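You operate a simulated robot arm through the tools that you are given. There is no shell and no other tool.

You are at the controls of a simulated two-armed robot. One attempt, no reset.

JOB
Pick up the tea card with one hand, pass it to the other hand and put it on the middle of the packing bench.

It is judged by the outcome, as a careful person would: the job done as asked, and still so three seconds after it is handed in. It fails if anything else is knocked over, pushed out of place, dropped, spilled or broken.

ROBOT AND FRAMES
Two 6-joint arms with two-finger parallel grippers on one trunk, on a base that drives. Base frame: it is fixed to the floor where the robot stands at the start and does not move with it; the origin is under the middle of the robot, x ahead of it, y to its left, z up. Units: mm, rad, N and s.
The left shoulder is at the start at [280, 185, 855], the right one opposite. With the tool pointing down near the work surface each hand reaches from about 520 to 900 mm from the robot's upright axis, wherever it stands, measured 20 degrees to its own side. Places, roughly: middle of the packing bench [-1300, -2400, 900]; tea card [-1500, 2000, 1000]. Payload 1.57 kg a hand.
Tool frame (each hand has its own): the origin (TCP) lies between the finger pads and is the grasp point; the fingertips stand 30 mm ahead of it; z points along the fingers, y is the line along which they close. Largest opening 80 mm; finger width 17, thickness 12; the body of the gripper, 40 by 82 mm, starts 80 mm behind the TCP.
Orientation is that of the tool frame in the base frame, as a unit quaternion [w, x, y, z]. With the fingers straight down and closing along the base's y, the tool's x points along the base's -x, its y along +y and its z along -z.

CONTROLS
- The arms move only by the tool drive_tool. It takes "left_moves", "right_moves" or both (then of equal length, played together; a hand with none holds still); each is text: rows parted by semicolons, each of 7 numbers parted by spaces: the shift along the tool's x, y, z in m, then the turn, a rotation vector about the tool's x, y, z in rad, then the gripper command, from -1 (fully open) to 1 (shut), values between in proportion. In form: tx ty tz wx wy wz hand; .... A call has 1 to 20 rows; each row shifts and turns the commanded pose from where the row before left it, along the tool's axes as they then stand. Rows are played at 5 a second. More than 50 mm and 0.15 rad between two rows, or a gripper value outside its range, and nothing of the call is played. Where a pose cannot be reached the arm comes as near as it can. A force on the tool above 40 N (or 10 N above the force at the start of the call, whichever is more), or a blocked arm, ends the call early, and 0.2 s more pass. The fingers move at their own pace (about 153 mm/s each) and stop on an object; they squeeze with about 35 N. The grip force told is the motor's: it shows also when the fingers shut on nothing. Time passes only in rows, and 0.2 s behind the last, so rows that do not move let the fingers close. The reply holds the time, the measured pose of the TCP, the force on the tool along the base axes, the opening and the grip force, in the units named above and with some noise, with the torque about the TCP (base axes, N m) and any sound that the robot's microphone picked up, and new pictures: "views" is both (left out), scene, wrist or none (wrist: the cameras of the hands that moved).
- Cameras (640 x 400 px; columns grow to the right, rows downward): "scene" is now at [247.7, -7.3, 1307.7]; the picture's right is [-0.07, -1.00, 0.00], its down [-0.62, 0.04, -0.79] and it looks along [0.78, -0.06, -0.62] (base axes); focal length 244 px, centre (320, 200). "left" rides on the left gripper at [72, 7, -122] in its tool frame; the picture's right is [-0.09, 1.00, 0.00], its down [-0.84, -0.08, -0.54] and it looks along [-0.54, -0.05, 0.84] (tool axes); focal length 238 px, centre (320, 200). "right" rides on the right gripper at [72, -7, -122] in its tool frame; the picture's right is [0.09, 1.00, 0.00], its down [-0.84, 0.08, -0.54] and it looks along [-0.54, 0.05, 0.84] (tool axes); focal length 238 px, centre (320, 200).
- move_column(by): slides the trunk up (or, below 0, down) by that many mm; the arms and the scene camera ride with it, the base frame stays. It gives what a move gives, with no picture.
- base_move(legs): drives the robot by 1 to 6 legs, each [ahead, turn to the left] in mm and rad, along the robot's own axes; the way and the turn of a leg run together, so that a leg with both is an arc; at most 1500 mm and 3.142 rad a leg. The arms and the cameras ride along, it lands a little off, and it stops where it bumps. It gives what a move gives, and a new picture of the scene camera.
- aim_head(pan, tilt): turns the head with the scene camera to pan (to the left, within 1.501 rad either way) and tilt (down, from -0.506 to 1.204), counted from straight ahead of the robot. It gives what a move gives, and a new picture of the scene camera.
- pixel_to_xyz(camera, pixels): for up to 12 pixels [column, row] of the newest picture of that camera ("zoom" is the newest enlarged one), the place [x, y, z] in the base frame of the surface seen there, good to about 2 mm. It takes no simulated time.
- enlarge(camera, box): a new picture of the part [left, top, right, bottom] of that camera's present view, enlarged. It takes no simulated time.
- finish_job(): hands the job in; it is judged then, once.

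Unless the task says otherwise, let go and move clear before handing in.

The tools are called after "Call:" as name(argument=value, ...) on one line, values as JSON. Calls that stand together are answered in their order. drive_tool: Moves the arms, as the interface text tells. Its arguments: {"type":"object","properties":{"left_moves":{"type":"string"},"right_moves":{"type":"string"},"views":{"type":"string","enum":["both","scene","wrist","none"]}},"required":[]} The other tools are called the same way: move_column (by) slides the trunk up or down; base_move (legs) drives the base; aim_head (pan, tilt) turns the head that bears the scene camera; pixel_to_xyz (camera, pixels) gives the place of the surface under pixels of a picture; enlarge (camera, box) takes an enlarged picture of a part of a camera's view; finish_job () hands the job in.

At the start:

```text
clock: 0.0
left_ee_pos: [545.5, 271.8, 1086.7]
left_ee_rot: [0.0, 0.0, 1.0, 0.001]
left_contact_force: [-0.6, 0.6, -0.1]
left_moment: [-0.02, -0.02, -0.03]
left_opening: 80.1
left_finger_force: 0.1
right_ee_pos: [539.6, -282.3, 1122.4]
right_ee_rot: [0.0, 0.0, 1.0, 0.0]
right_contact_force: [0.9, 1.6, -1.1]
right_moment: [-0.01, 0.01, 0.0]
right_opening: 80.1
right_finger_force: 0.1
trunk travel left (down, up): [-550.0, 440.0]
robot x, y, heading: [0.3, -1.8, 0.0]
head pan, tilt: [-0.072, 0.665]
```

scene: 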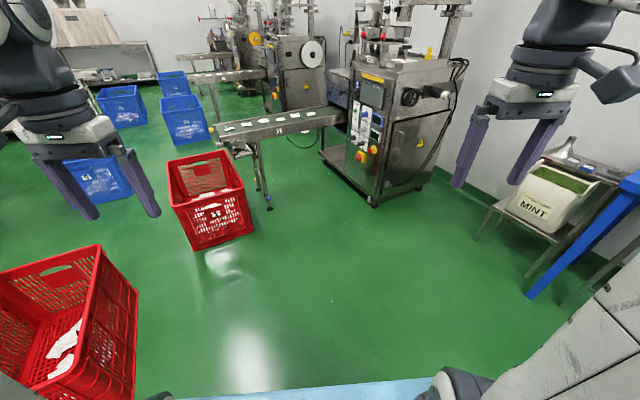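
right: 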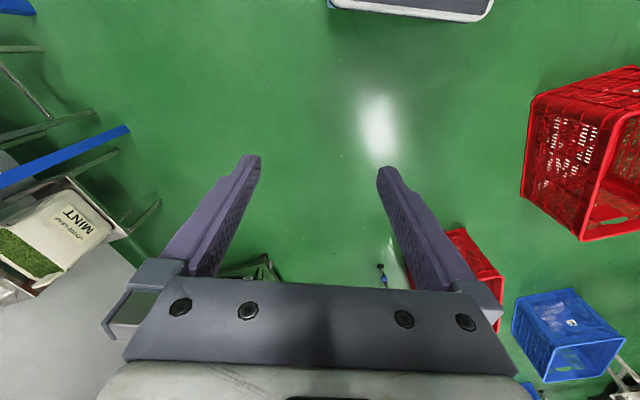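
left: 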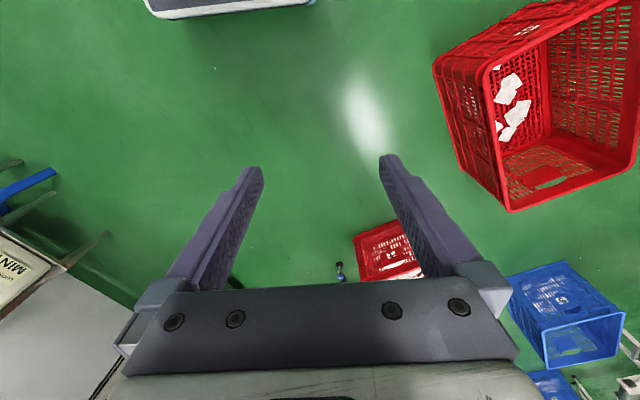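

The first pictures show the workshop ahead (red crates at (60,320) and (210,200), machine at (400,130)); the tea card and the packing bench lie behind me. I'll turn the head to look to the left and the right.

Call:
aim_head(pan=1.5, tilt=0.4)

```text
clock: 1.6
left_ee_pos: [546.0, 271.4, 1085.7]
left_ee_rot: [0.0, 0.0, 1.0, 0.0]
left_contact_force: [0.3, -0.3, 0.3]
left_moment: [0.01, -0.02, -0.02]
left_opening: 80.2
left_finger_force: 0.1
right_ee_pos: [540.1, -281.6, 1122.1]
right_ee_rot: [0.0, 0.0, 1.0, 0.0]
right_contact_force: [0.2, 0.2, 0.0]
right_moment: [0.01, 0.01, 0.03]
right_opening: 79.8
right_finger_force: 0.0
trunk travel left (down, up): [-550.0, 440.0]
robot x, y, heading: [3.5, 0.8, -0.0]
head pan, tilt: [1.499, 0.4]
```

scene: 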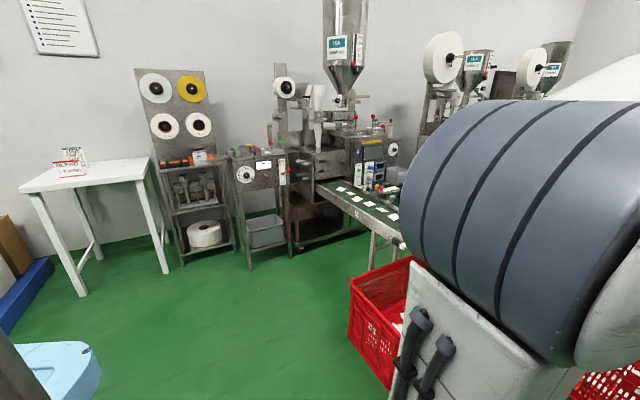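

The white table at (90,180) with a card at (70,160) is probably the tea card's place. I'll measure it and enlarge.

Call:
enlarge(camera="scene", box=[0, 120, 160, 220])

Call:
pixel_to_xyz(camera="scene", pixels=[[70, 172], [70, 155], [20, 190], [145, 178], [135, 160], [62, 163], [85, 380], [30, 270], [180, 260]])

Call:
aim_head(pan=-1.5, tilt=0.4)

```text
4.00 times, centred on (80, 170) of scene
```

zoom: 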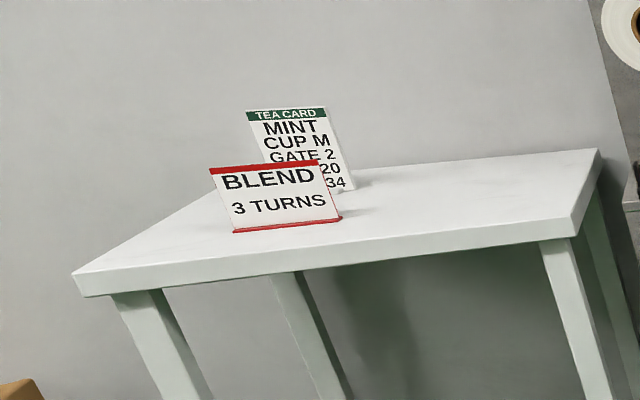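

```text
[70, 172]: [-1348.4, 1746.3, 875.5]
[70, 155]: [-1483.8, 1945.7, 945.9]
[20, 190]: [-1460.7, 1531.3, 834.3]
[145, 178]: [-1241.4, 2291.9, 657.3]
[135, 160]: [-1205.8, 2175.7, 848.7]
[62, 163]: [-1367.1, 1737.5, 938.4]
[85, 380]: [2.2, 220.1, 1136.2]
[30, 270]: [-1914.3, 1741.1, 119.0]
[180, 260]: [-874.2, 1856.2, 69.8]
```

```text
clock: 4.2
left_ee_pos: [546.2, 270.6, 1086.0]
left_ee_rot: [0.001, 0.0, 1.0, 0.0]
left_contact_force: [-0.2, 0.5, 0.2]
left_moment: [0.02, -0.01, 0.01]
left_opening: 80.0
left_finger_force: 0.0
right_ee_pos: [539.1, -282.4, 1122.0]
right_ee_rot: [0.0, 0.0, 1.0, 0.0]
right_contact_force: [0.4, 0.4, -0.2]
right_moment: [-0.02, 0.0, 0.01]
right_opening: 79.9
right_finger_force: 0.1
trunk travel left (down, up): [-550.0, 440.0]
robot x, y, heading: [-0.9, -0.3, -0.002]
head pan, tilt: [-1.499, 0.4]
```

scene: 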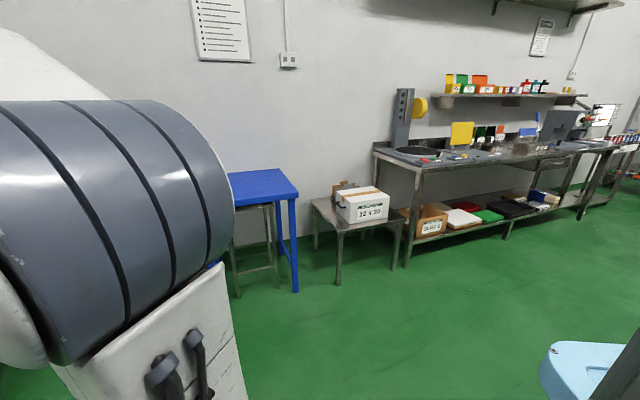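

To the right there's a long bench at (375–600,150) against the wall, full of things. I'll enlarge it and measure.

Call:
enlarge(camera="scene", box=[360, 60, 640, 235])

Call:
pixel_to_xyz(camera="scene", pixels=[[378, 153], [425, 165], [450, 160], [520, 157], [560, 150], [600, 145], [625, 145], [405, 265], [510, 235], [580, 215], [262, 180], [360, 205]])

```text
2.29 times, centred on (500, 148) of scene
```

zoom: 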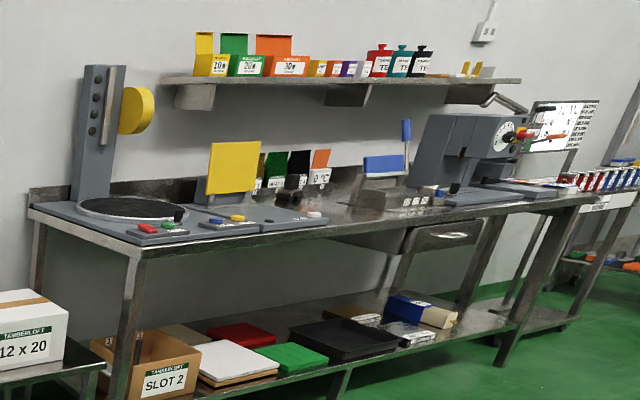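

```text
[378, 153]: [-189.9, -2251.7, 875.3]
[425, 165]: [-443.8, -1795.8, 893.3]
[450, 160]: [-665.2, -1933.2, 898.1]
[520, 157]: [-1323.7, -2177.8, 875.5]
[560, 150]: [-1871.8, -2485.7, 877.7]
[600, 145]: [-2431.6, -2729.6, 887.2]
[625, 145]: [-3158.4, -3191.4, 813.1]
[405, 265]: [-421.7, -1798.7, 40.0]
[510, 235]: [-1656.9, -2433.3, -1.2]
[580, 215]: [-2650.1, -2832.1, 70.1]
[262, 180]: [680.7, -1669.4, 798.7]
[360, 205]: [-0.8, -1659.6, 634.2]
```

The bench runs slantwise from about (-440,-1800) to (-2430,-2730), top near z 880. Before turning I'll check what stands close to the robot by looking ahead again.

Call:
aim_head(pan=0.9, tilt=0.9)

Call:
pixel_to_xyz(camera="scene", pixels=[[100, 100], [200, 100], [320, 100], [450, 100], [550, 100], [320, 200], [450, 200], [550, 200], [320, 300], [450, 300], [150, 200], [150, 300]])

```text
clock: 6.5
left_ee_pos: [545.8, 270.2, 1086.6]
left_ee_rot: [0.001, 0.0, 1.0, 0.001]
left_contact_force: [-0.4, -0.5, 0.1]
left_moment: [0.03, -0.02, 0.0]
left_opening: 79.9
left_finger_force: 0.0
right_ee_pos: [540.3, -282.2, 1121.1]
right_ee_rot: [-0.001, 0.0, 1.0, 0.0]
right_contact_force: [0.3, 0.6, 0.4]
right_moment: [-0.03, -0.01, -0.02]
right_opening: 80.2
right_finger_force: 0.1
trunk travel left (down, up): [-550.0, 440.0]
robot x, y, heading: [-4.1, -2.1, -0.003]
head pan, tilt: [0.901, 0.901]
```

scene: 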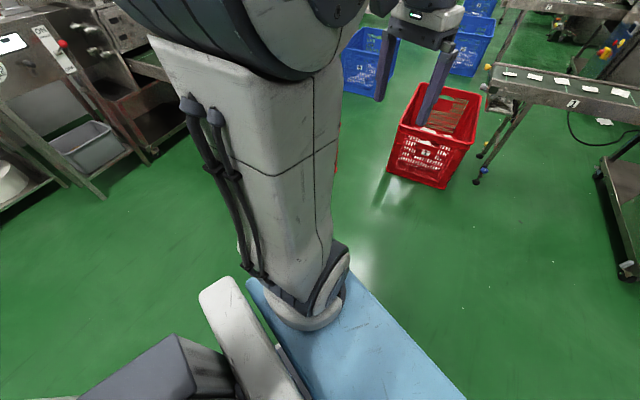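

```text
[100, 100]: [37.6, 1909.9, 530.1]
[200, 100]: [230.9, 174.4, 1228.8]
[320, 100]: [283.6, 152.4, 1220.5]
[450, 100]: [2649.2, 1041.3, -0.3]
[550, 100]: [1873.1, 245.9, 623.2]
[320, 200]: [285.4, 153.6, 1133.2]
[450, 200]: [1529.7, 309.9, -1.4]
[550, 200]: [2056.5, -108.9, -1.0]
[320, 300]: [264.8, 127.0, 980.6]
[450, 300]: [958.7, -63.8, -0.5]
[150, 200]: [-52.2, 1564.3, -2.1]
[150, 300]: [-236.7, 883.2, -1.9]
```

The floor near me is clear, with only the red crate at (435,135) about 1.5 m off. I'll turn left in place towards the tea card's table and look.

Call:
base_move(legs=[[0, 2.3]])

Call:
aim_head(pan=0.0, tilt=0.35)

```text
clock: 12.2
left_ee_pos: [-556.7, 244.8, 1086.6]
left_ee_rot: [0.001, 0.905, -0.425, 0.0]
left_contact_force: [-0.6, -0.3, 0.3]
left_moment: [-0.02, 0.02, -0.01]
left_opening: 80.2
left_finger_force: 0.1
right_ee_pos: [-129.0, 594.3, 1123.0]
right_ee_rot: [0.0, 0.906, -0.424, 0.0]
right_contact_force: [0.9, 0.1, -0.3]
right_moment: [-0.03, -0.03, -0.01]
right_opening: 80.0
right_finger_force: 0.1
trunk travel left (down, up): [-550.0, 440.0]
robot x, y, heading: [-0.4, -0.1, 2.262]
head pan, tilt: [0.901, 0.901]
```

scene: 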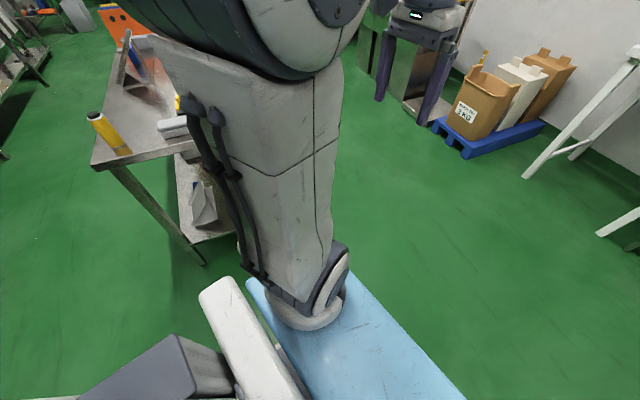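

```text
clock: 13.4
left_ee_pos: [-558.3, 245.5, 1085.9]
left_ee_rot: [-0.001, 0.905, -0.424, 0.0]
left_contact_force: [0.2, 0.3, 0.0]
left_moment: [-0.03, -0.01, 0.02]
left_opening: 80.1
left_finger_force: 0.0
right_ee_pos: [-128.7, 595.8, 1122.6]
right_ee_rot: [0.0, 0.905, -0.424, 0.001]
right_contact_force: [1.0, -0.2, 0.3]
right_moment: [0.02, -0.01, 0.03]
right_opening: 80.1
right_finger_force: 0.0
trunk travel left (down, up): [-550.0, 440.0]
robot x, y, heading: [-4.9, -3.4, 2.266]
head pan, tilt: [0.0, 0.351]
```

scene: 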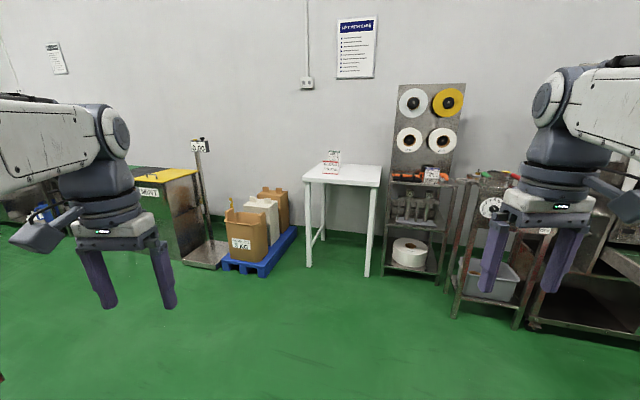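

The white table is in view at (340,175) with two cards at (333,163). I'll enlarge and measure the corners and the cards.

Call:
enlarge(camera="scene", box=[292, 140, 392, 202])

Call:
pixel_to_xyz(camera="scene", pixels=[[306, 181], [370, 186], [380, 166], [320, 164], [334, 155], [331, 168], [331, 175], [350, 175], [308, 260], [368, 272], [375, 230]])

```text
6.40 times, centred on (342, 171) of scene
```

zoom: 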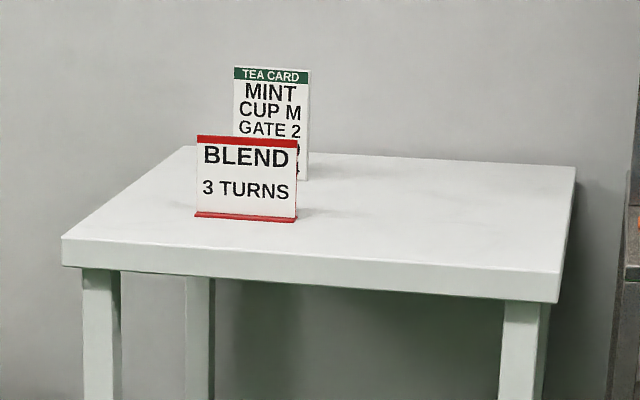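

```text
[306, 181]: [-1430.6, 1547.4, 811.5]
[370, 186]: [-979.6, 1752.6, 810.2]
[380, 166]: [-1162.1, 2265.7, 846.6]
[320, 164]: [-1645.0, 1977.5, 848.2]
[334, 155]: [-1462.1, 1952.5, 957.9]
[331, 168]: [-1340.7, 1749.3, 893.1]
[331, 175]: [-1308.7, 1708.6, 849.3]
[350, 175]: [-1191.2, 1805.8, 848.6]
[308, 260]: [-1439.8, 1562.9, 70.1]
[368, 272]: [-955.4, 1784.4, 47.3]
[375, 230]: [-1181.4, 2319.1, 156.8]
```

The table top is at z≈848, front edge from about (-1430,1547) to (-980,1752); the tea card stands behind the "BLEND" card. I'll measure the obstacles on the floor nearby (pallet at (260,265), rack at (400,265), scale stand at (205,260)).

Call:
pixel_to_xyz(camera="scene", pixels=[[262, 276], [224, 266], [295, 240], [270, 230], [232, 215], [185, 266], [226, 256], [386, 268], [440, 272], [455, 315], [160, 175], [320, 300]])

Call:
aim_head(pan=0.7, tilt=0.6)

```text
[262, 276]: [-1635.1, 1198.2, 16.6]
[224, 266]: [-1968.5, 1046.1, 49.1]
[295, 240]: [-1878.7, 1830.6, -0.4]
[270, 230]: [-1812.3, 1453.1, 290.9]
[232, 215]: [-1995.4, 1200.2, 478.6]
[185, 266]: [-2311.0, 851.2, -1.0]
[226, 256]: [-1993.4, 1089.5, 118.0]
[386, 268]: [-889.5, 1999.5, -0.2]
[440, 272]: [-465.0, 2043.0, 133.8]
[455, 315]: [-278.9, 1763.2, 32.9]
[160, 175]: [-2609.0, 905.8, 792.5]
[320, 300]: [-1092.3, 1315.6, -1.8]
```

```text
clock: 14.5
left_ee_pos: [-558.6, 243.2, 1085.4]
left_ee_rot: [0.001, 0.906, -0.424, 0.001]
left_contact_force: [0.7, -0.1, 0.7]
left_moment: [-0.01, 0.02, -0.01]
left_opening: 80.1
left_finger_force: 0.0
right_ee_pos: [-128.3, 595.9, 1122.9]
right_ee_rot: [0.0, 0.906, -0.424, -0.001]
right_contact_force: [0.0, -0.1, -0.1]
right_moment: [0.0, 0.0, 0.01]
right_opening: 80.2
right_finger_force: 0.2
trunk travel left (down, up): [-550.0, 440.0]
robot x, y, heading: [2.6, -1.0, 2.266]
head pan, tilt: [0.7, 0.6]
```

scene: 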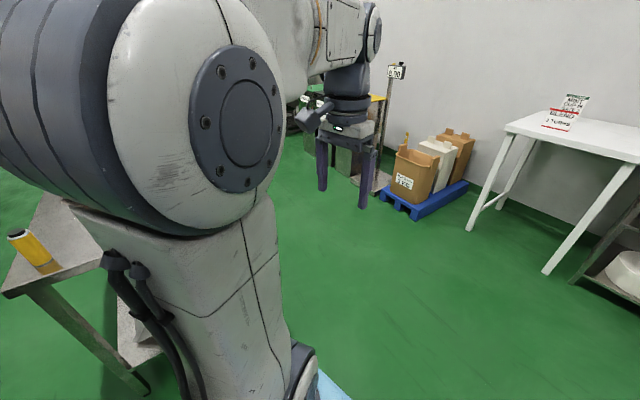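

There's an island table to my left (yellow tube at (35,250)); I'll measure it and look down further for the robot's own footprint.

Call:
pixel_to_xyz(camera="scene", pixels=[[8, 292], [98, 262], [50, 200], [145, 390], [30, 240], [125, 350], [380, 200], [455, 210], [430, 208]])

Call:
aim_head(pan=0.0, tilt=1.2)

```text
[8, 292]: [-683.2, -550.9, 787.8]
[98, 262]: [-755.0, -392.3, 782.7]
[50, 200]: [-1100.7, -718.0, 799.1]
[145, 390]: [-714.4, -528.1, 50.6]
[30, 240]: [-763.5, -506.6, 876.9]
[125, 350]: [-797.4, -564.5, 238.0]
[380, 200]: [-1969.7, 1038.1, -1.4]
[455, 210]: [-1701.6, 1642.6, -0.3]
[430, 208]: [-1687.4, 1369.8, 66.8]
```

```text
clock: 15.6
left_ee_pos: [-557.5, 244.7, 1087.6]
left_ee_rot: [0.001, 0.906, -0.424, 0.0]
left_contact_force: [0.5, 0.5, 0.0]
left_moment: [0.02, -0.02, 0.03]
left_opening: 79.8
left_finger_force: 0.1
right_ee_pos: [-129.2, 595.6, 1121.7]
right_ee_rot: [0.0, 0.906, -0.424, 0.0]
right_contact_force: [0.9, 0.3, -1.1]
right_moment: [0.03, 0.0, -0.02]
right_opening: 79.9
right_finger_force: 0.2
trunk travel left (down, up): [-550.0, 440.0]
robot x, y, heading: [0.7, -1.2, 2.268]
head pan, tilt: [0.0, 1.201]
```

scene: 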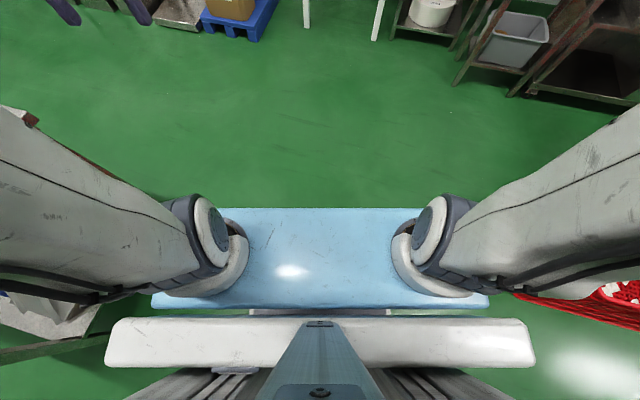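

Looking down, the light-blue plate's front edge at (320,210) is the farthest-forward part of the body. I'll measure it, and the red crate at (620,290).

Call:
pixel_to_xyz(camera="scene", pixels=[[320, 212], [320, 300], [320, 206], [610, 290], [540, 295], [250, 30], [380, 35], [120, 328], [500, 360]])

```text
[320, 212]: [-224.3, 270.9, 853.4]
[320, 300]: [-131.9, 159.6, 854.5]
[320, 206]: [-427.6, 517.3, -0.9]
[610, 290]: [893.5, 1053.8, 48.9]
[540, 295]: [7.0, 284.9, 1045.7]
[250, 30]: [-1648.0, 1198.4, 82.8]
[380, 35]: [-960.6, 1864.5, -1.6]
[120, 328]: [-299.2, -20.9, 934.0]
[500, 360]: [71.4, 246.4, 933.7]
```

The plate reaches about 352 mm ahead of the axis. In the starting right-hand picture the thing at (410,8) is the front of my own base; I'll measure it.

Call:
pixel_to_xyz(camera="right", pixels=[[335, 5], [410, 5], [410, 12], [410, 20], [490, 8], [360, 3]])

Call:
pixel_to_xyz(camera="left", pixels=[[150, 5], [230, 3], [230, 10], [230, 18], [305, 3]])

```text
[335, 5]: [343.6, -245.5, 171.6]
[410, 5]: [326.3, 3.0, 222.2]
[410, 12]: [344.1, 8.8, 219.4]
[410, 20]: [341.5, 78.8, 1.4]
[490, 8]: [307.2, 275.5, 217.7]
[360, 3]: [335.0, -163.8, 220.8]
```

```text
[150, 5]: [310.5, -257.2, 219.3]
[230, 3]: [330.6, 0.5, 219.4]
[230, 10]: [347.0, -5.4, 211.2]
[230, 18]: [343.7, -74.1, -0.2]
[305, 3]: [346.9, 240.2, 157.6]
```

My base front is 350 mm ahead of the axis, 265 mm to each side and 220 high. I'll raise the trunk 100 mm and drive part of the way to the table, then look again.

Call:
move_column(by=100)

Call:
base_move(legs=[[0, -0.11], [1000, 0]])

Call:
aim_head(pan=0.15, tilt=0.55)

```text
clock: 16.9
left_ee_pos: [-557.4, 244.8, 1185.4]
left_ee_rot: [0.0, 0.905, -0.425, 0.0]
left_contact_force: [0.3, -1.1, 0.7]
left_moment: [0.01, 0.0, 0.0]
left_opening: 80.0
left_finger_force: 0.1
right_ee_pos: [-127.6, 595.3, 1223.0]
right_ee_rot: [0.0, 0.906, -0.424, 0.001]
right_contact_force: [-0.1, -0.2, -0.5]
right_moment: [0.02, 0.02, 0.0]
right_opening: 80.0
right_finger_force: 0.0
trunk travel left (down, up): [-650.0, 340.0]
robot x, y, heading: [-2.0, 4.2, 2.265]
head pan, tilt: [0.0, 1.201]
```

```text
clock: 22.7
left_ee_pos: [-1096.6, 1139.3, 1186.9]
left_ee_rot: [0.0, 0.883, -0.469, 0.001]
left_contact_force: [1.0, 1.3, -0.1]
left_moment: [0.0, 0.02, 0.02]
left_opening: 80.4
left_finger_force: 0.1
right_ee_pos: [-634.9, 1446.2, 1222.1]
right_ee_rot: [0.0, 0.884, -0.468, 0.0]
right_contact_force: [0.8, 0.4, 0.0]
right_moment: [0.01, -0.01, 0.0]
right_opening: 79.8
right_finger_force: 0.1
trunk travel left (down, up): [-650.0, 340.0]
robot x, y, heading: [-563.9, 842.1, 2.168]
head pan, tilt: [0.0, 1.201]
```

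scene: 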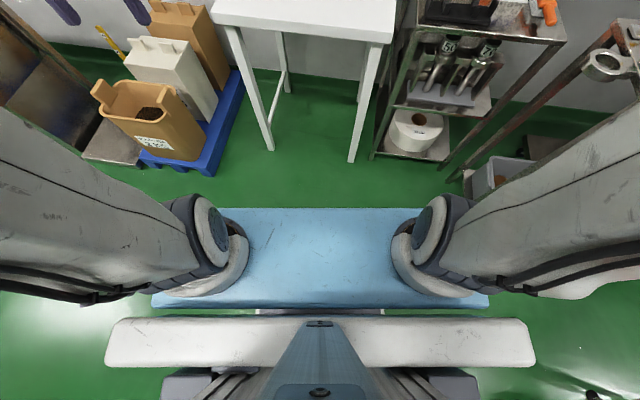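

```text
clock: 23.7
left_ee_pos: [-1096.4, 1139.9, 1186.5]
left_ee_rot: [0.0, 0.884, -0.468, -0.001]
left_contact_force: [-0.3, 0.3, -0.5]
left_moment: [0.02, 0.0, 0.03]
left_opening: 79.8
left_finger_force: 0.2
right_ee_pos: [-633.9, 1445.3, 1222.5]
right_ee_rot: [0.0, 0.884, -0.468, 0.001]
right_contact_force: [0.9, 0.1, 0.0]
right_moment: [0.02, -0.02, -0.02]
right_opening: 79.7
right_finger_force: 0.1
trunk travel left (down, up): [-650.0, 340.0]
robot x, y, heading: [-564.7, 843.2, 2.165]
head pan, tilt: [0.15, 0.55]
```

scene: 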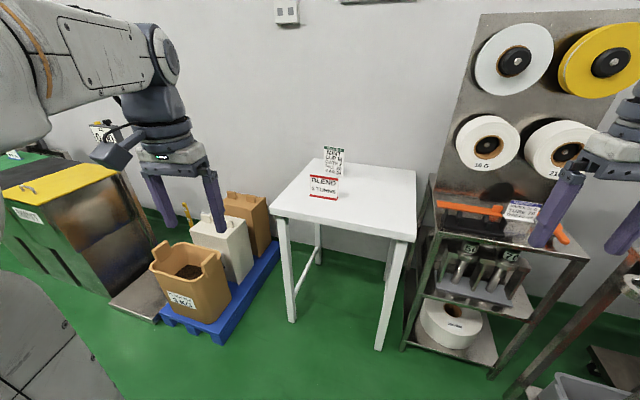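

The table and both cards are nearer now, cards at (323,185) and (332,160). I'll enlarge and measure the edges.

Call:
enlarge(camera="scene", box=[296, 136, 376, 216])

Call:
pixel_to_xyz(camera="scene", pixels=[[271, 211], [413, 239], [416, 170], [315, 159], [333, 150], [340, 151], [324, 180], [311, 194], [337, 198], [290, 318], [380, 345]])

```text
5.00 times, centred on (336, 176) of scene
```

zoom: 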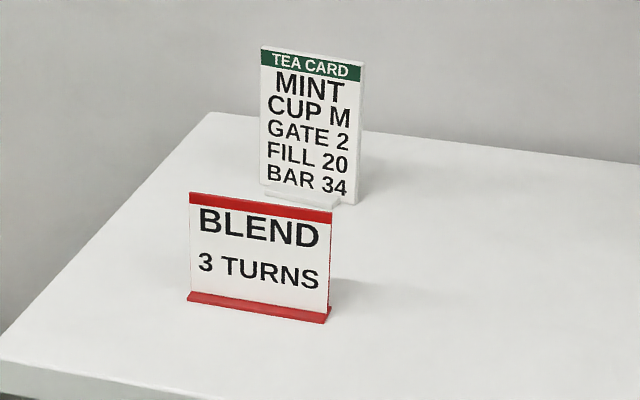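

```text
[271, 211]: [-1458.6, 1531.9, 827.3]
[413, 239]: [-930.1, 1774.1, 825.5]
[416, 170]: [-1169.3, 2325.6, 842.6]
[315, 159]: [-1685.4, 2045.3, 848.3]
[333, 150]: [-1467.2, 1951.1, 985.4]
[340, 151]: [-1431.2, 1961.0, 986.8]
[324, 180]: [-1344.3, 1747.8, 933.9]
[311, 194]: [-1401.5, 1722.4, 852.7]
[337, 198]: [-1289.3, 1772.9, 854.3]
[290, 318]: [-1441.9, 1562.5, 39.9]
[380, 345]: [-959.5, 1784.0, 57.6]
```

The tea card is a plate standing in a small foot (zoom (300,200)). I'll measure its corners in the zoomed picture.

Call:
pixel_to_xyz(camera="zoom", pixels=[[264, 52], [358, 70], [354, 195], [264, 180], [270, 192], [335, 203], [310, 120], [360, 130], [193, 200], [330, 218], [190, 297], [326, 318]])

```text
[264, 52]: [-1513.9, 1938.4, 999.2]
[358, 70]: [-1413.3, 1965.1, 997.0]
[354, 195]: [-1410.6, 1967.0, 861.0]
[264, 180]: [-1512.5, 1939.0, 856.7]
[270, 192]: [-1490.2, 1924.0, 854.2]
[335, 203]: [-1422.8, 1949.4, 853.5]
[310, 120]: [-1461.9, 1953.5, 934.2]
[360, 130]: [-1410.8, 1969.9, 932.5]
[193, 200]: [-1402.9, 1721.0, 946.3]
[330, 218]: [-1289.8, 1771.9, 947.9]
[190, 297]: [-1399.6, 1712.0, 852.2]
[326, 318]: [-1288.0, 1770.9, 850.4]
```

The card's centre is about (-1463,1952), z 850–1000, some 107 mm wide. Before approaching I'll check the rack on the right, which my right hand could come near.

Call:
pixel_to_xyz(camera="scene", pixels=[[405, 348], [492, 377], [470, 120], [515, 60], [490, 145], [590, 60], [560, 150], [470, 210], [560, 235], [425, 240], [585, 260], [520, 210]])

```text
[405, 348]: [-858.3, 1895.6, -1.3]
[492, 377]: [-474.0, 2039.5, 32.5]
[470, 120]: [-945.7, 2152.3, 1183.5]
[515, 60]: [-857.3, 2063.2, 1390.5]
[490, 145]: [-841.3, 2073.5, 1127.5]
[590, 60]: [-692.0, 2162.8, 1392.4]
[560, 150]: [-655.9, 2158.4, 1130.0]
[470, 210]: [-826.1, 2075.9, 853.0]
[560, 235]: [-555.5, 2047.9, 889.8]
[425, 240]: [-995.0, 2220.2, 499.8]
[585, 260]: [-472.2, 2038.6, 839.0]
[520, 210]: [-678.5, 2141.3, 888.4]
```

The rack's reels reach (-841,2073,1127), so I'll bring my right hand 120 mm inward first, then arc in square to the table, stopping with the base about 85 mm from its edge.

Call:
drive_tool(right_moves="0 0.03 0 0 0 0 -1; 0 0.03 0 0 0 0 -1; 0 0.03 0 0 0 0 -1; 0 0.03 0 0 0 0 -1", views="none")

Call:
base_move(legs=[[0, 0.267], [581, -0.432]])

Call:
aim_head(pan=0.25, tilt=0.75)

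```text
clock: 24.7
left_ee_pos: [-1096.5, 1140.5, 1186.1]
left_ee_rot: [-0.001, 0.884, -0.468, -0.001]
left_contact_force: [-0.6, 0.1, 0.3]
left_moment: [0.0, -0.03, 0.02]
left_opening: 80.0
left_finger_force: 0.0
right_ee_pos: [-732.7, 1378.1, 1222.9]
right_ee_rot: [0.0, 0.884, -0.468, 0.0]
right_contact_force: [-0.1, 0.0, -0.1]
right_moment: [0.04, -0.02, -0.03]
right_opening: 79.9
right_finger_force: 0.1
trunk travel left (down, up): [-650.0, 340.0]
robot x, y, heading: [-565.8, 844.2, 2.168]
head pan, tilt: [0.15, 0.55]
```

```text
clock: 28.8
left_ee_pos: [-1362.0, 1678.4, 1186.3]
left_ee_rot: [0.0, 0.837, -0.548, 0.0]
left_contact_force: [-1.1, -0.3, 0.1]
left_moment: [0.01, -0.01, 0.02]
left_opening: 80.2
left_finger_force: 0.0
right_ee_pos: [-960.3, 1846.1, 1221.9]
right_ee_rot: [0.0, 0.837, -0.548, 0.0]
right_contact_force: [-0.6, -0.7, -0.7]
right_moment: [0.01, -0.02, 0.01]
right_opening: 79.8
right_finger_force: 0.2
trunk travel left (down, up): [-650.0, 340.0]
robot x, y, heading: [-896.1, 1286.4, 1.988]
head pan, tilt: [0.15, 0.55]
```

scene: 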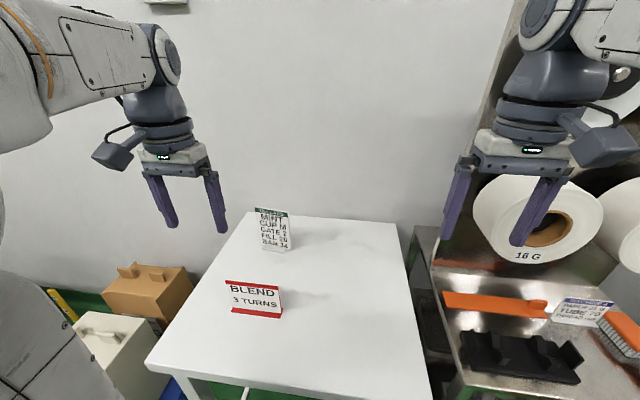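

```text
clock: 29.6
left_ee_pos: [-1362.7, 1677.6, 1185.9]
left_ee_rot: [0.001, 0.837, -0.547, 0.0]
left_contact_force: [0.0, -1.0, 0.3]
left_moment: [0.0, 0.03, -0.03]
left_opening: 80.3
left_finger_force: 0.1
right_ee_pos: [-961.6, 1846.2, 1223.3]
right_ee_rot: [0.0, 0.837, -0.548, 0.0]
right_contact_force: [0.0, 0.7, -0.2]
right_moment: [0.0, 0.01, 0.01]
right_opening: 79.8
right_finger_force: 0.1
trunk travel left (down, up): [-650.0, 340.0]
robot x, y, heading: [-895.2, 1288.3, 1.984]
head pan, tilt: [0.25, 0.75]
```

scene: 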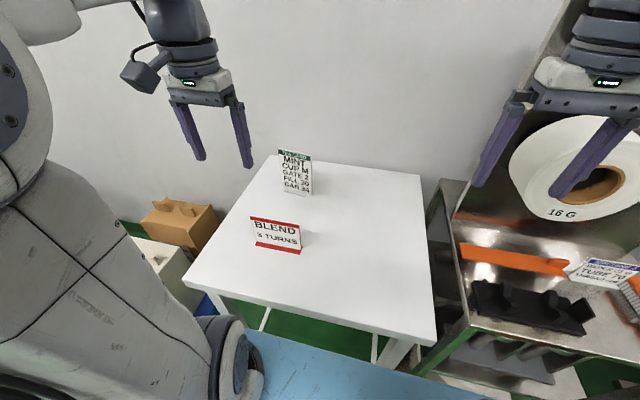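

I'm in place (card about 836 ahead, 253 left of my axis). I'll enlarge the cards for a careful look at the foot and thickness.

Call:
enlarge(camera="scene", box=[245, 140, 341, 200])

Call:
pixel_to_xyz(camera="zoom", pixels=[[225, 65], [440, 90], [235, 100], [440, 120], [240, 300], [440, 320], [260, 320], [420, 345], [340, 200], [447, 110]])

```text
6.67 times, centred on (293, 170) of scene
```

zoom: 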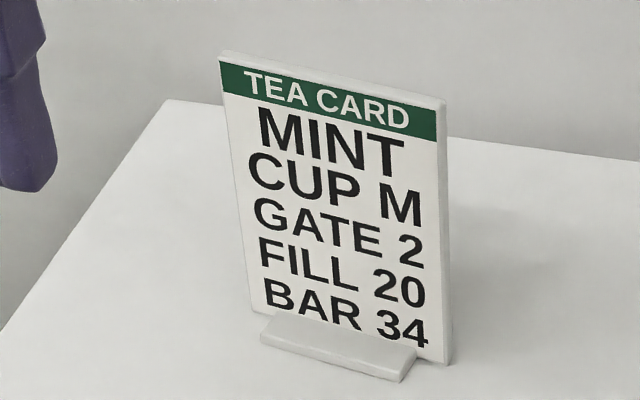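

```text
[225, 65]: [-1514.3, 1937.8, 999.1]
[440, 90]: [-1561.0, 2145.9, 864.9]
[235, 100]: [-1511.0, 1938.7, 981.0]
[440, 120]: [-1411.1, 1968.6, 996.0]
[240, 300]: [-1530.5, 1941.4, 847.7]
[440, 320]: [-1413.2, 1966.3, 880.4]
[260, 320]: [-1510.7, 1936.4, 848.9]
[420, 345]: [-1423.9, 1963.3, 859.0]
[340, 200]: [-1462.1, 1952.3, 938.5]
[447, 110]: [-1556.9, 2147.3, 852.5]
```

The tea card is a plate about 8 mm thick on a small front foot, front face through (-1463,1953), turned about 7° from me. I'll grip its top-left corner with the left hand tilted 35°, leaving the top-right corner for the right hand; first a check of the wall's distance.

Call:
pixel_to_xyz(camera="scene", pixels=[[100, 100], [100, 180], [270, 100], [350, 80], [420, 100], [278, 157], [420, 178], [200, 290], [435, 342]])

Call:
drive_tool(left_moves="0 0 0 0 0 0.1415 -1; 0 0 0 0 0 0.1415 -1; 0 0 0 0 0 0.1415 -1; 0 0 0 0 0 0.1415 -1; 0 0 0 0 0 0.1415 -1; 0 0 0 0 0 0.1415 -1; 0 0 0 0 0 0.1415 -1; 0 0 0 0 0 0.1415 -1; 0 0 0 0 0 0.1415 -1; 0 0 0 0 0 0.1415 -1; 0 0 0 0 0 0.1415 -1; 0 0 0 0 0 0.1415 -1", views="both")

```text
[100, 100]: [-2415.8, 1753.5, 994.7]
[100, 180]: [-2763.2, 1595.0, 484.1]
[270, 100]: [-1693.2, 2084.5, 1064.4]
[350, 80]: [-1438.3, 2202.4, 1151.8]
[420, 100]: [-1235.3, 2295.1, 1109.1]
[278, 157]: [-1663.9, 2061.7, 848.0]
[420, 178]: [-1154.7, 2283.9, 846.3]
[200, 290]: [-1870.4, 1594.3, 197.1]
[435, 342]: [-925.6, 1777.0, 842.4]
```

```text
clock: 32.2
left_ee_pos: [-1363.1, 1678.2, 1186.4]
left_ee_rot: [0.0, -0.14, 0.99, 0.0]
left_contact_force: [-0.6, 0.8, 0.3]
left_moment: [-0.03, -0.02, -0.01]
left_opening: 80.1
left_finger_force: 0.0
right_ee_pos: [-961.0, 1846.6, 1224.6]
right_ee_rot: [0.0, 0.837, -0.547, 0.0]
right_contact_force: [0.4, 0.2, 0.3]
right_moment: [0.0, -0.01, 0.04]
right_opening: 80.0
right_finger_force: 0.1
trunk travel left (down, up): [-650.0, 340.0]
robot x, y, heading: [-894.5, 1289.9, 1.981]
head pan, tilt: [0.25, 0.75]
```

scene: 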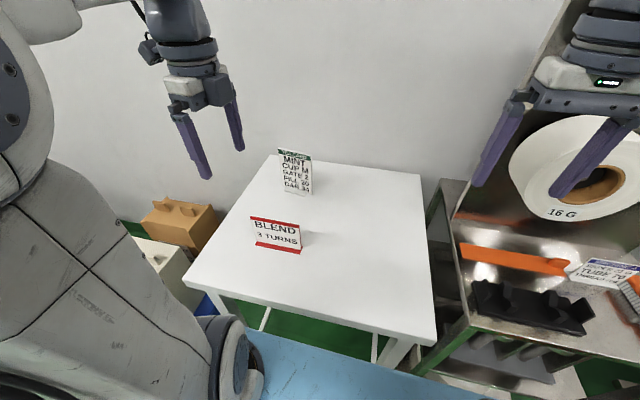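
left: 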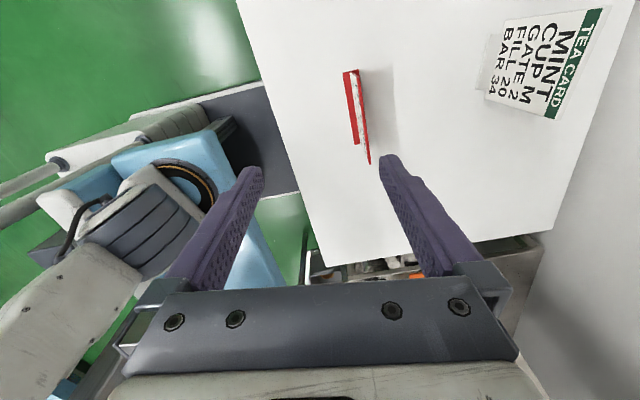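

The hand has turned as wanted (the tea card shows at (545,60) in the left wrist picture). Now I'll tilt it 35° so the fingers point down and to the right.

Call:
drive_tool(left_moves="0 0 0 0 -0.1222 0 -1; 0 0 0 0 -0.1222 0 -1; 0 0 0 0 -0.1222 0 -1; 0 0 0 0 -0.1222 0 -1; 0 0 0 0 -0.1222 0 -1", views="both")

```text
clock: 33.4
left_ee_pos: [-1363.4, 1678.5, 1185.2]
left_ee_rot: [0.298, -0.135, 0.944, 0.044]
left_contact_force: [-0.3, 0.5, 0.9]
left_moment: [0.0, 0.04, 0.03]
left_opening: 80.0
left_finger_force: 0.1
right_ee_pos: [-961.1, 1846.3, 1223.3]
right_ee_rot: [0.001, 0.837, -0.548, -0.001]
right_contact_force: [-0.4, 0.1, 0.1]
right_moment: [0.01, 0.0, 0.01]
right_opening: 79.8
right_finger_force: 0.0
trunk travel left (down, up): [-650.0, 340.0]
robot x, y, heading: [-891.8, 1291.6, 1.983]
head pan, tilt: [0.25, 0.75]
```

scene: 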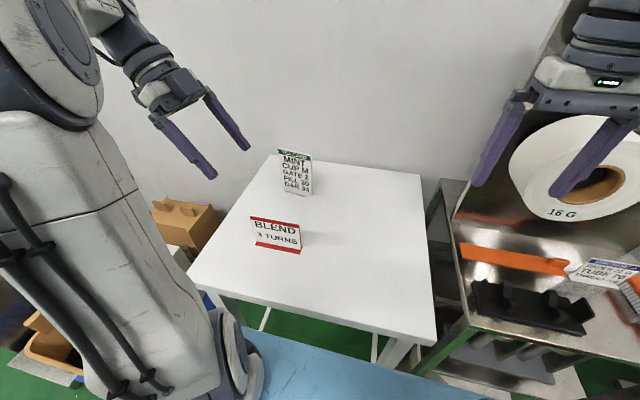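
left: 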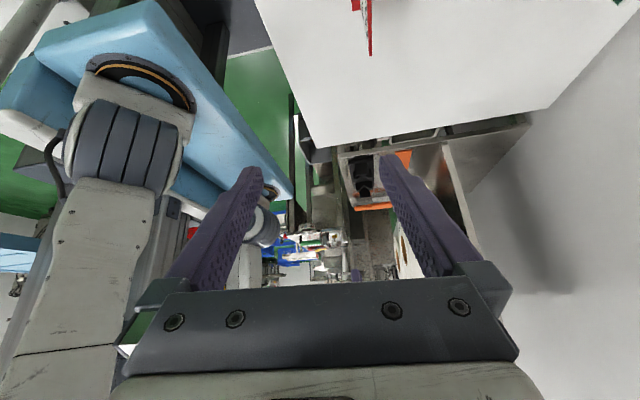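

The tilt is as wanted. Now I'll move, well above both cards, to a spot 150 mm back along the fingers from the grasp.

Call:
drive_tool(left_moves="0.0205 0.0369 -0.0009 0 0 0 -1; 0.0205 0.0369 -0.0009 0 0 0 -1; 0.0205 0.0369 -0.0009 0 0 0 -1; 0.0205 0.0369 -0.0009 0 0 0 -1; 0.0205 0.0369 -0.0009 0 0 0 -1; 0.0205 0.0369 -0.0009 0 0 0 -1; 0.0205 0.0369 -0.0009 0 0 0 -1; 0.0205 0.0369 -0.0009 0 0 0 -1", views="both")

```text
clock: 35.2
left_ee_pos: [-1515.8, 1872.8, 1069.3]
left_ee_rot: [0.298, -0.135, 0.944, 0.043]
left_contact_force: [0.0, -0.7, -0.5]
left_moment: [-0.02, 0.02, 0.01]
left_opening: 79.9
left_finger_force: 0.1
left hand out of reach, approached as far as the arm can: row 6, 7, 8
right_ee_pos: [-961.4, 1846.5, 1222.4]
right_ee_rot: [0.0, 0.837, -0.548, 0.0]
right_contact_force: [0.4, 0.3, 0.6]
right_moment: [0.02, 0.02, -0.01]
right_opening: 80.0
right_finger_force: 0.1
trunk travel left (down, up): [-650.0, 340.0]
robot x, y, heading: [-897.0, 1282.1, 1.986]
head pan, tilt: [0.25, 0.75]
```

scene: 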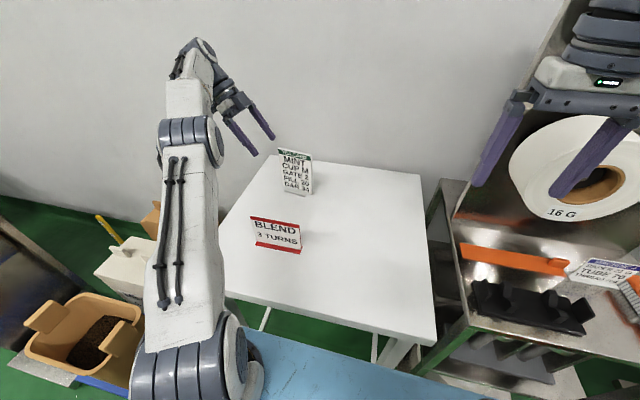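
left: 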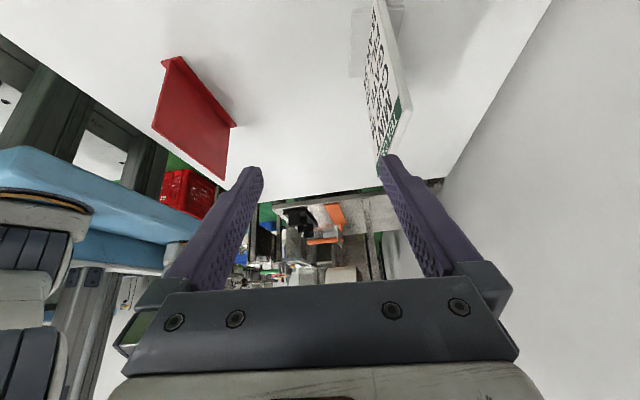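

Rows 6–8 were out of reach: the tilted wrist needs the robot farther left. I'll draw the left arm back the way it came, then reposition the base about 165 mm left and 56 mm closer.

Call:
drive_tool(left_moves="-0.0205 -0.0369 0.0009 0 0 0 -1; -0.0205 -0.0369 0.0009 0 0 0 -1; -0.0205 -0.0369 0.0009 0 0 0 -1; -0.0205 -0.0369 0.0009 0 0 0 -1; -0.0205 -0.0369 0.0009 0 0 0 -1; -0.0205 -0.0369 0.0009 0 0 0 -1; -0.0205 -0.0369 0.0009 0 0 0 -1; -0.0205 -0.0369 0.0009 0 0 0 -1", views="scene")

```text
clock: 37.0
left_ee_pos: [-1302.6, 1622.6, 1158.8]
left_ee_rot: [0.298, -0.135, 0.944, 0.042]
left_contact_force: [-1.1, 0.5, 0.7]
left_moment: [-0.01, -0.01, -0.01]
left_opening: 79.8
left_finger_force: 0.0
right_ee_pos: [-961.0, 1847.2, 1223.4]
right_ee_rot: [-0.001, 0.837, -0.547, 0.0]
right_contact_force: [-0.3, -0.3, -0.7]
right_moment: [-0.03, -0.01, 0.02]
right_opening: 79.9
right_finger_force: 0.1
trunk travel left (down, up): [-650.0, 340.0]
robot x, y, heading: [-892.4, 1288.5, 1.985]
head pan, tilt: [0.25, 0.75]
```

scene: 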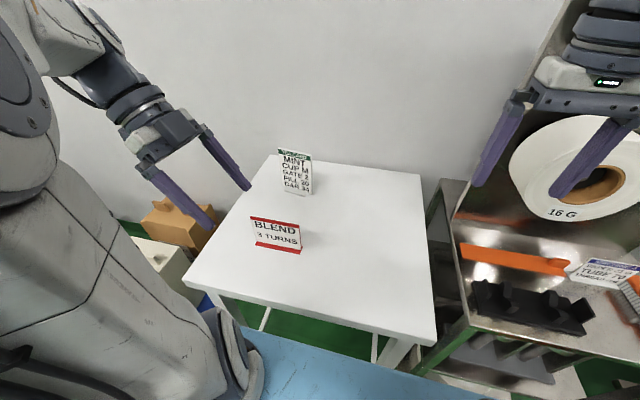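

The left arm is back above the table's front. I'll raise the trunk 80 mm and re-park: turn right, back up, turn left, drive in.

Call:
move_column(by=80)

Call:
base_move(legs=[[0, -0.4], [-424, 0], [0, 0.415], [400, 0]])

```text
clock: 38.1
left_ee_pos: [-1302.8, 1623.2, 1240.1]
left_ee_rot: [0.298, -0.135, 0.944, 0.043]
left_contact_force: [-0.1, -0.1, 0.2]
left_moment: [-0.01, 0.05, 0.01]
left_opening: 80.1
left_finger_force: 0.1
right_ee_pos: [-961.2, 1847.4, 1303.0]
right_ee_rot: [0.0, 0.836, -0.548, 0.0]
right_contact_force: [-0.8, 0.4, -1.6]
right_moment: [0.04, 0.03, 0.0]
right_opening: 79.8
right_finger_force: 0.1
trunk travel left (down, up): [-730.0, 260.0]
robot x, y, heading: [-898.1, 1286.6, 1.985]
head pan, tilt: [0.25, 0.75]
```

```text
clock: 45.3
left_ee_pos: [-1466.8, 1564.6, 1237.9]
left_ee_rot: [0.298, -0.138, 0.944, 0.043]
left_contact_force: [-1.1, 0.2, -0.3]
left_moment: [-0.01, -0.03, 0.01]
left_opening: 80.0
left_finger_force: 0.0
right_ee_pos: [-1126.1, 1789.3, 1303.2]
right_ee_rot: [-0.001, 0.838, -0.546, 0.001]
right_contact_force: [-0.7, 0.2, 0.4]
right_moment: [0.01, -0.01, -0.01]
right_opening: 79.9
right_finger_force: 0.0
trunk travel left (down, up): [-730.0, 260.0]
robot x, y, heading: [-1061.1, 1228.0, 1.988]
head pan, tilt: [0.25, 0.75]
```

scene: 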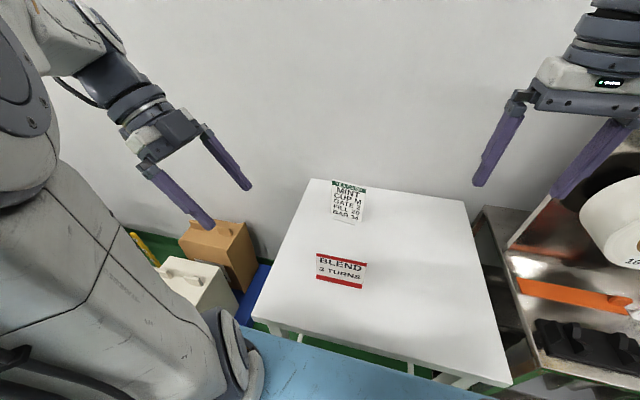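

I'm now well lined up (card 828 ahead, 73 left) with about 90 mm to the table edge; I'll creep 35 mm closer.

Call:
base_move(legs=[[35, 0]])

Call:
enlarge(camera="scene", box=[300, 160, 396, 220])

Call:
pixel_to_xyz(camera="zoom", pixels=[[225, 160], [420, 180], [320, 250], [430, 220], [330, 145], [230, 130], [230, 200], [420, 300]])

```text
clock: 46.2
left_ee_pos: [-1482.2, 1596.5, 1239.5]
left_ee_rot: [0.298, -0.136, 0.944, 0.042]
left_contact_force: [-0.4, 0.2, 0.6]
left_moment: [-0.01, 0.05, 0.0]
left_opening: 79.9
left_finger_force: 0.0
right_ee_pos: [-1140.3, 1821.1, 1302.6]
right_ee_rot: [0.0, 0.837, -0.547, 0.0]
right_contact_force: [0.5, -0.3, -0.7]
right_moment: [-0.01, 0.03, 0.0]
right_opening: 80.0
right_finger_force: 0.0
trunk travel left (down, up): [-730.0, 260.0]
robot x, y, heading: [-1075.3, 1260.9, 1.992]
head pan, tilt: [0.25, 0.75]
```

scene: 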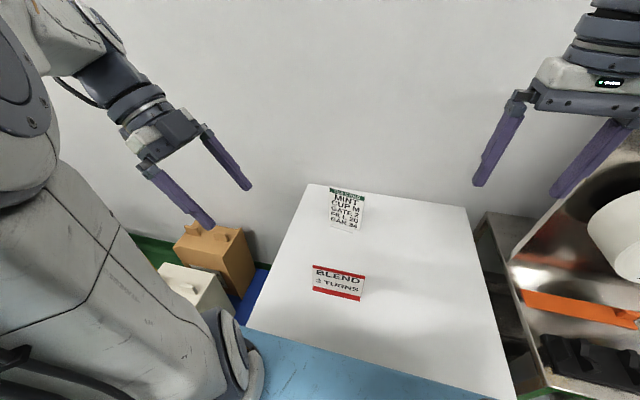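

```text
6.67 times, centred on (348, 190) of scene
```

zoom: 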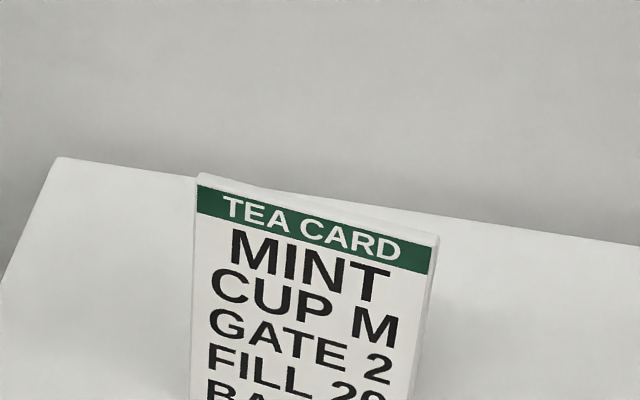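

```text
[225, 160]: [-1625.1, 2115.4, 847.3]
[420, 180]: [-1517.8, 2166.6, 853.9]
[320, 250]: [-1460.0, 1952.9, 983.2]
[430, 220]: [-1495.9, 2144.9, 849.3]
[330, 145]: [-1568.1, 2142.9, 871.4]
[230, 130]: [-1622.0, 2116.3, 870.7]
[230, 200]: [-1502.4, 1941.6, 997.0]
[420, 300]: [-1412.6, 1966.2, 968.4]
```

The card hasn't moved. I'll measure its thickness at the top edge from the zoomed picture before planning the grasp.

Call:
enlarge(camera="scene", box=[326, 182, 374, 212])

Call:
pixel_to_xyz(camera="zoom", pixels=[[100, 75], [100, 85], [250, 115], [250, 125], [400, 155], [400, 165], [480, 180], [495, 190], [500, 240], [60, 62]])

```text
13.33 times, centred on (350, 197) of scene
```

zoom: 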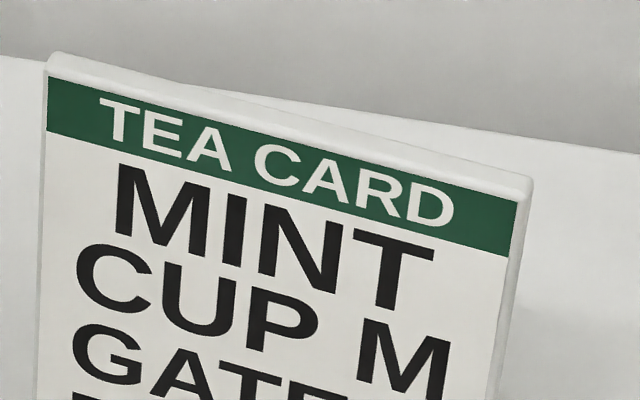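

```text
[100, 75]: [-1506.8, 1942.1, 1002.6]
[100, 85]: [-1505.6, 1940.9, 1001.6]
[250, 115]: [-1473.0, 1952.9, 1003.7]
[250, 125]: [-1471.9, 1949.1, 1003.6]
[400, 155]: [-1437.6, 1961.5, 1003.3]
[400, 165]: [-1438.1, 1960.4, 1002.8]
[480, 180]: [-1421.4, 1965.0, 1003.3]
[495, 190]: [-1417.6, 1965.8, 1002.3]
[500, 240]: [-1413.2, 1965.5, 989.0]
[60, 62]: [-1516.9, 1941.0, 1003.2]
```

Top edge at z 1003, mid-plane about (-1465,1955.6). I'll move the left hand to the pre-grasp 150 mm back along its fingers from the top-left corner.

Call:
drive_tool(left_moves="0.00892 0.03781 0.01247 0 0 0 -1; 0.00892 0.03781 0.01247 0 0 0 -1; 0.00892 0.03781 0.01247 0 0 0 -1; 0.00892 0.03781 0.01247 0 0 0 -1; 0.00892 0.03781 0.01247 0 0 0 -1; 0.00892 0.03781 0.01247 0 0 0 -1; 0.00892 0.03781 0.01247 0 0 0 -1; 0.00892 0.03781 0.01247 0 0 0 -1; 0.00892 0.03781 0.01247 0 0 0 -1", views="both")

```text
clock: 48.2
left_ee_pos: [-1579.4, 1925.6, 1098.7]
left_ee_rot: [0.297, -0.136, 0.944, 0.043]
left_contact_force: [-0.4, -0.9, 1.6]
left_moment: [0.02, 0.0, -0.01]
left_opening: 80.2
left_finger_force: 0.1
right_ee_pos: [-1140.9, 1821.4, 1302.5]
right_ee_rot: [0.0, 0.838, -0.546, 0.0]
right_contact_force: [0.7, 0.4, -0.2]
right_moment: [0.01, -0.03, 0.02]
right_opening: 79.8
right_finger_force: 0.0
trunk travel left (down, up): [-730.0, 260.0]
robot x, y, heading: [-1069.2, 1263.4, 1.989]
head pan, tilt: [0.25, 0.75]
```

scene: 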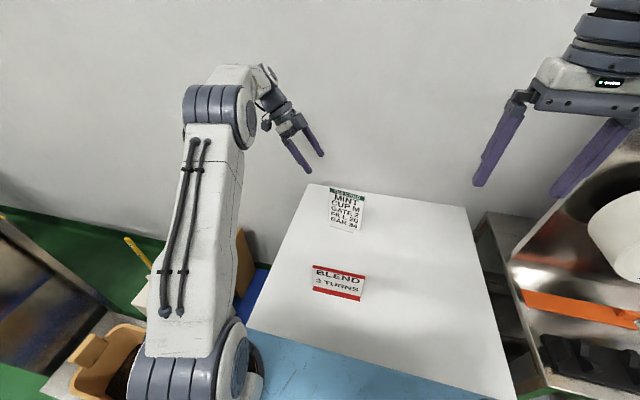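
left: 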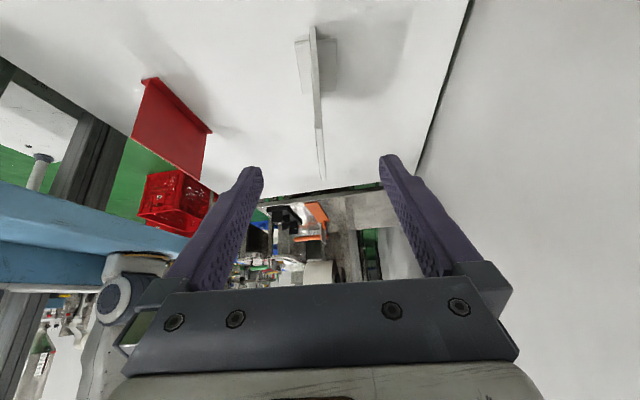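

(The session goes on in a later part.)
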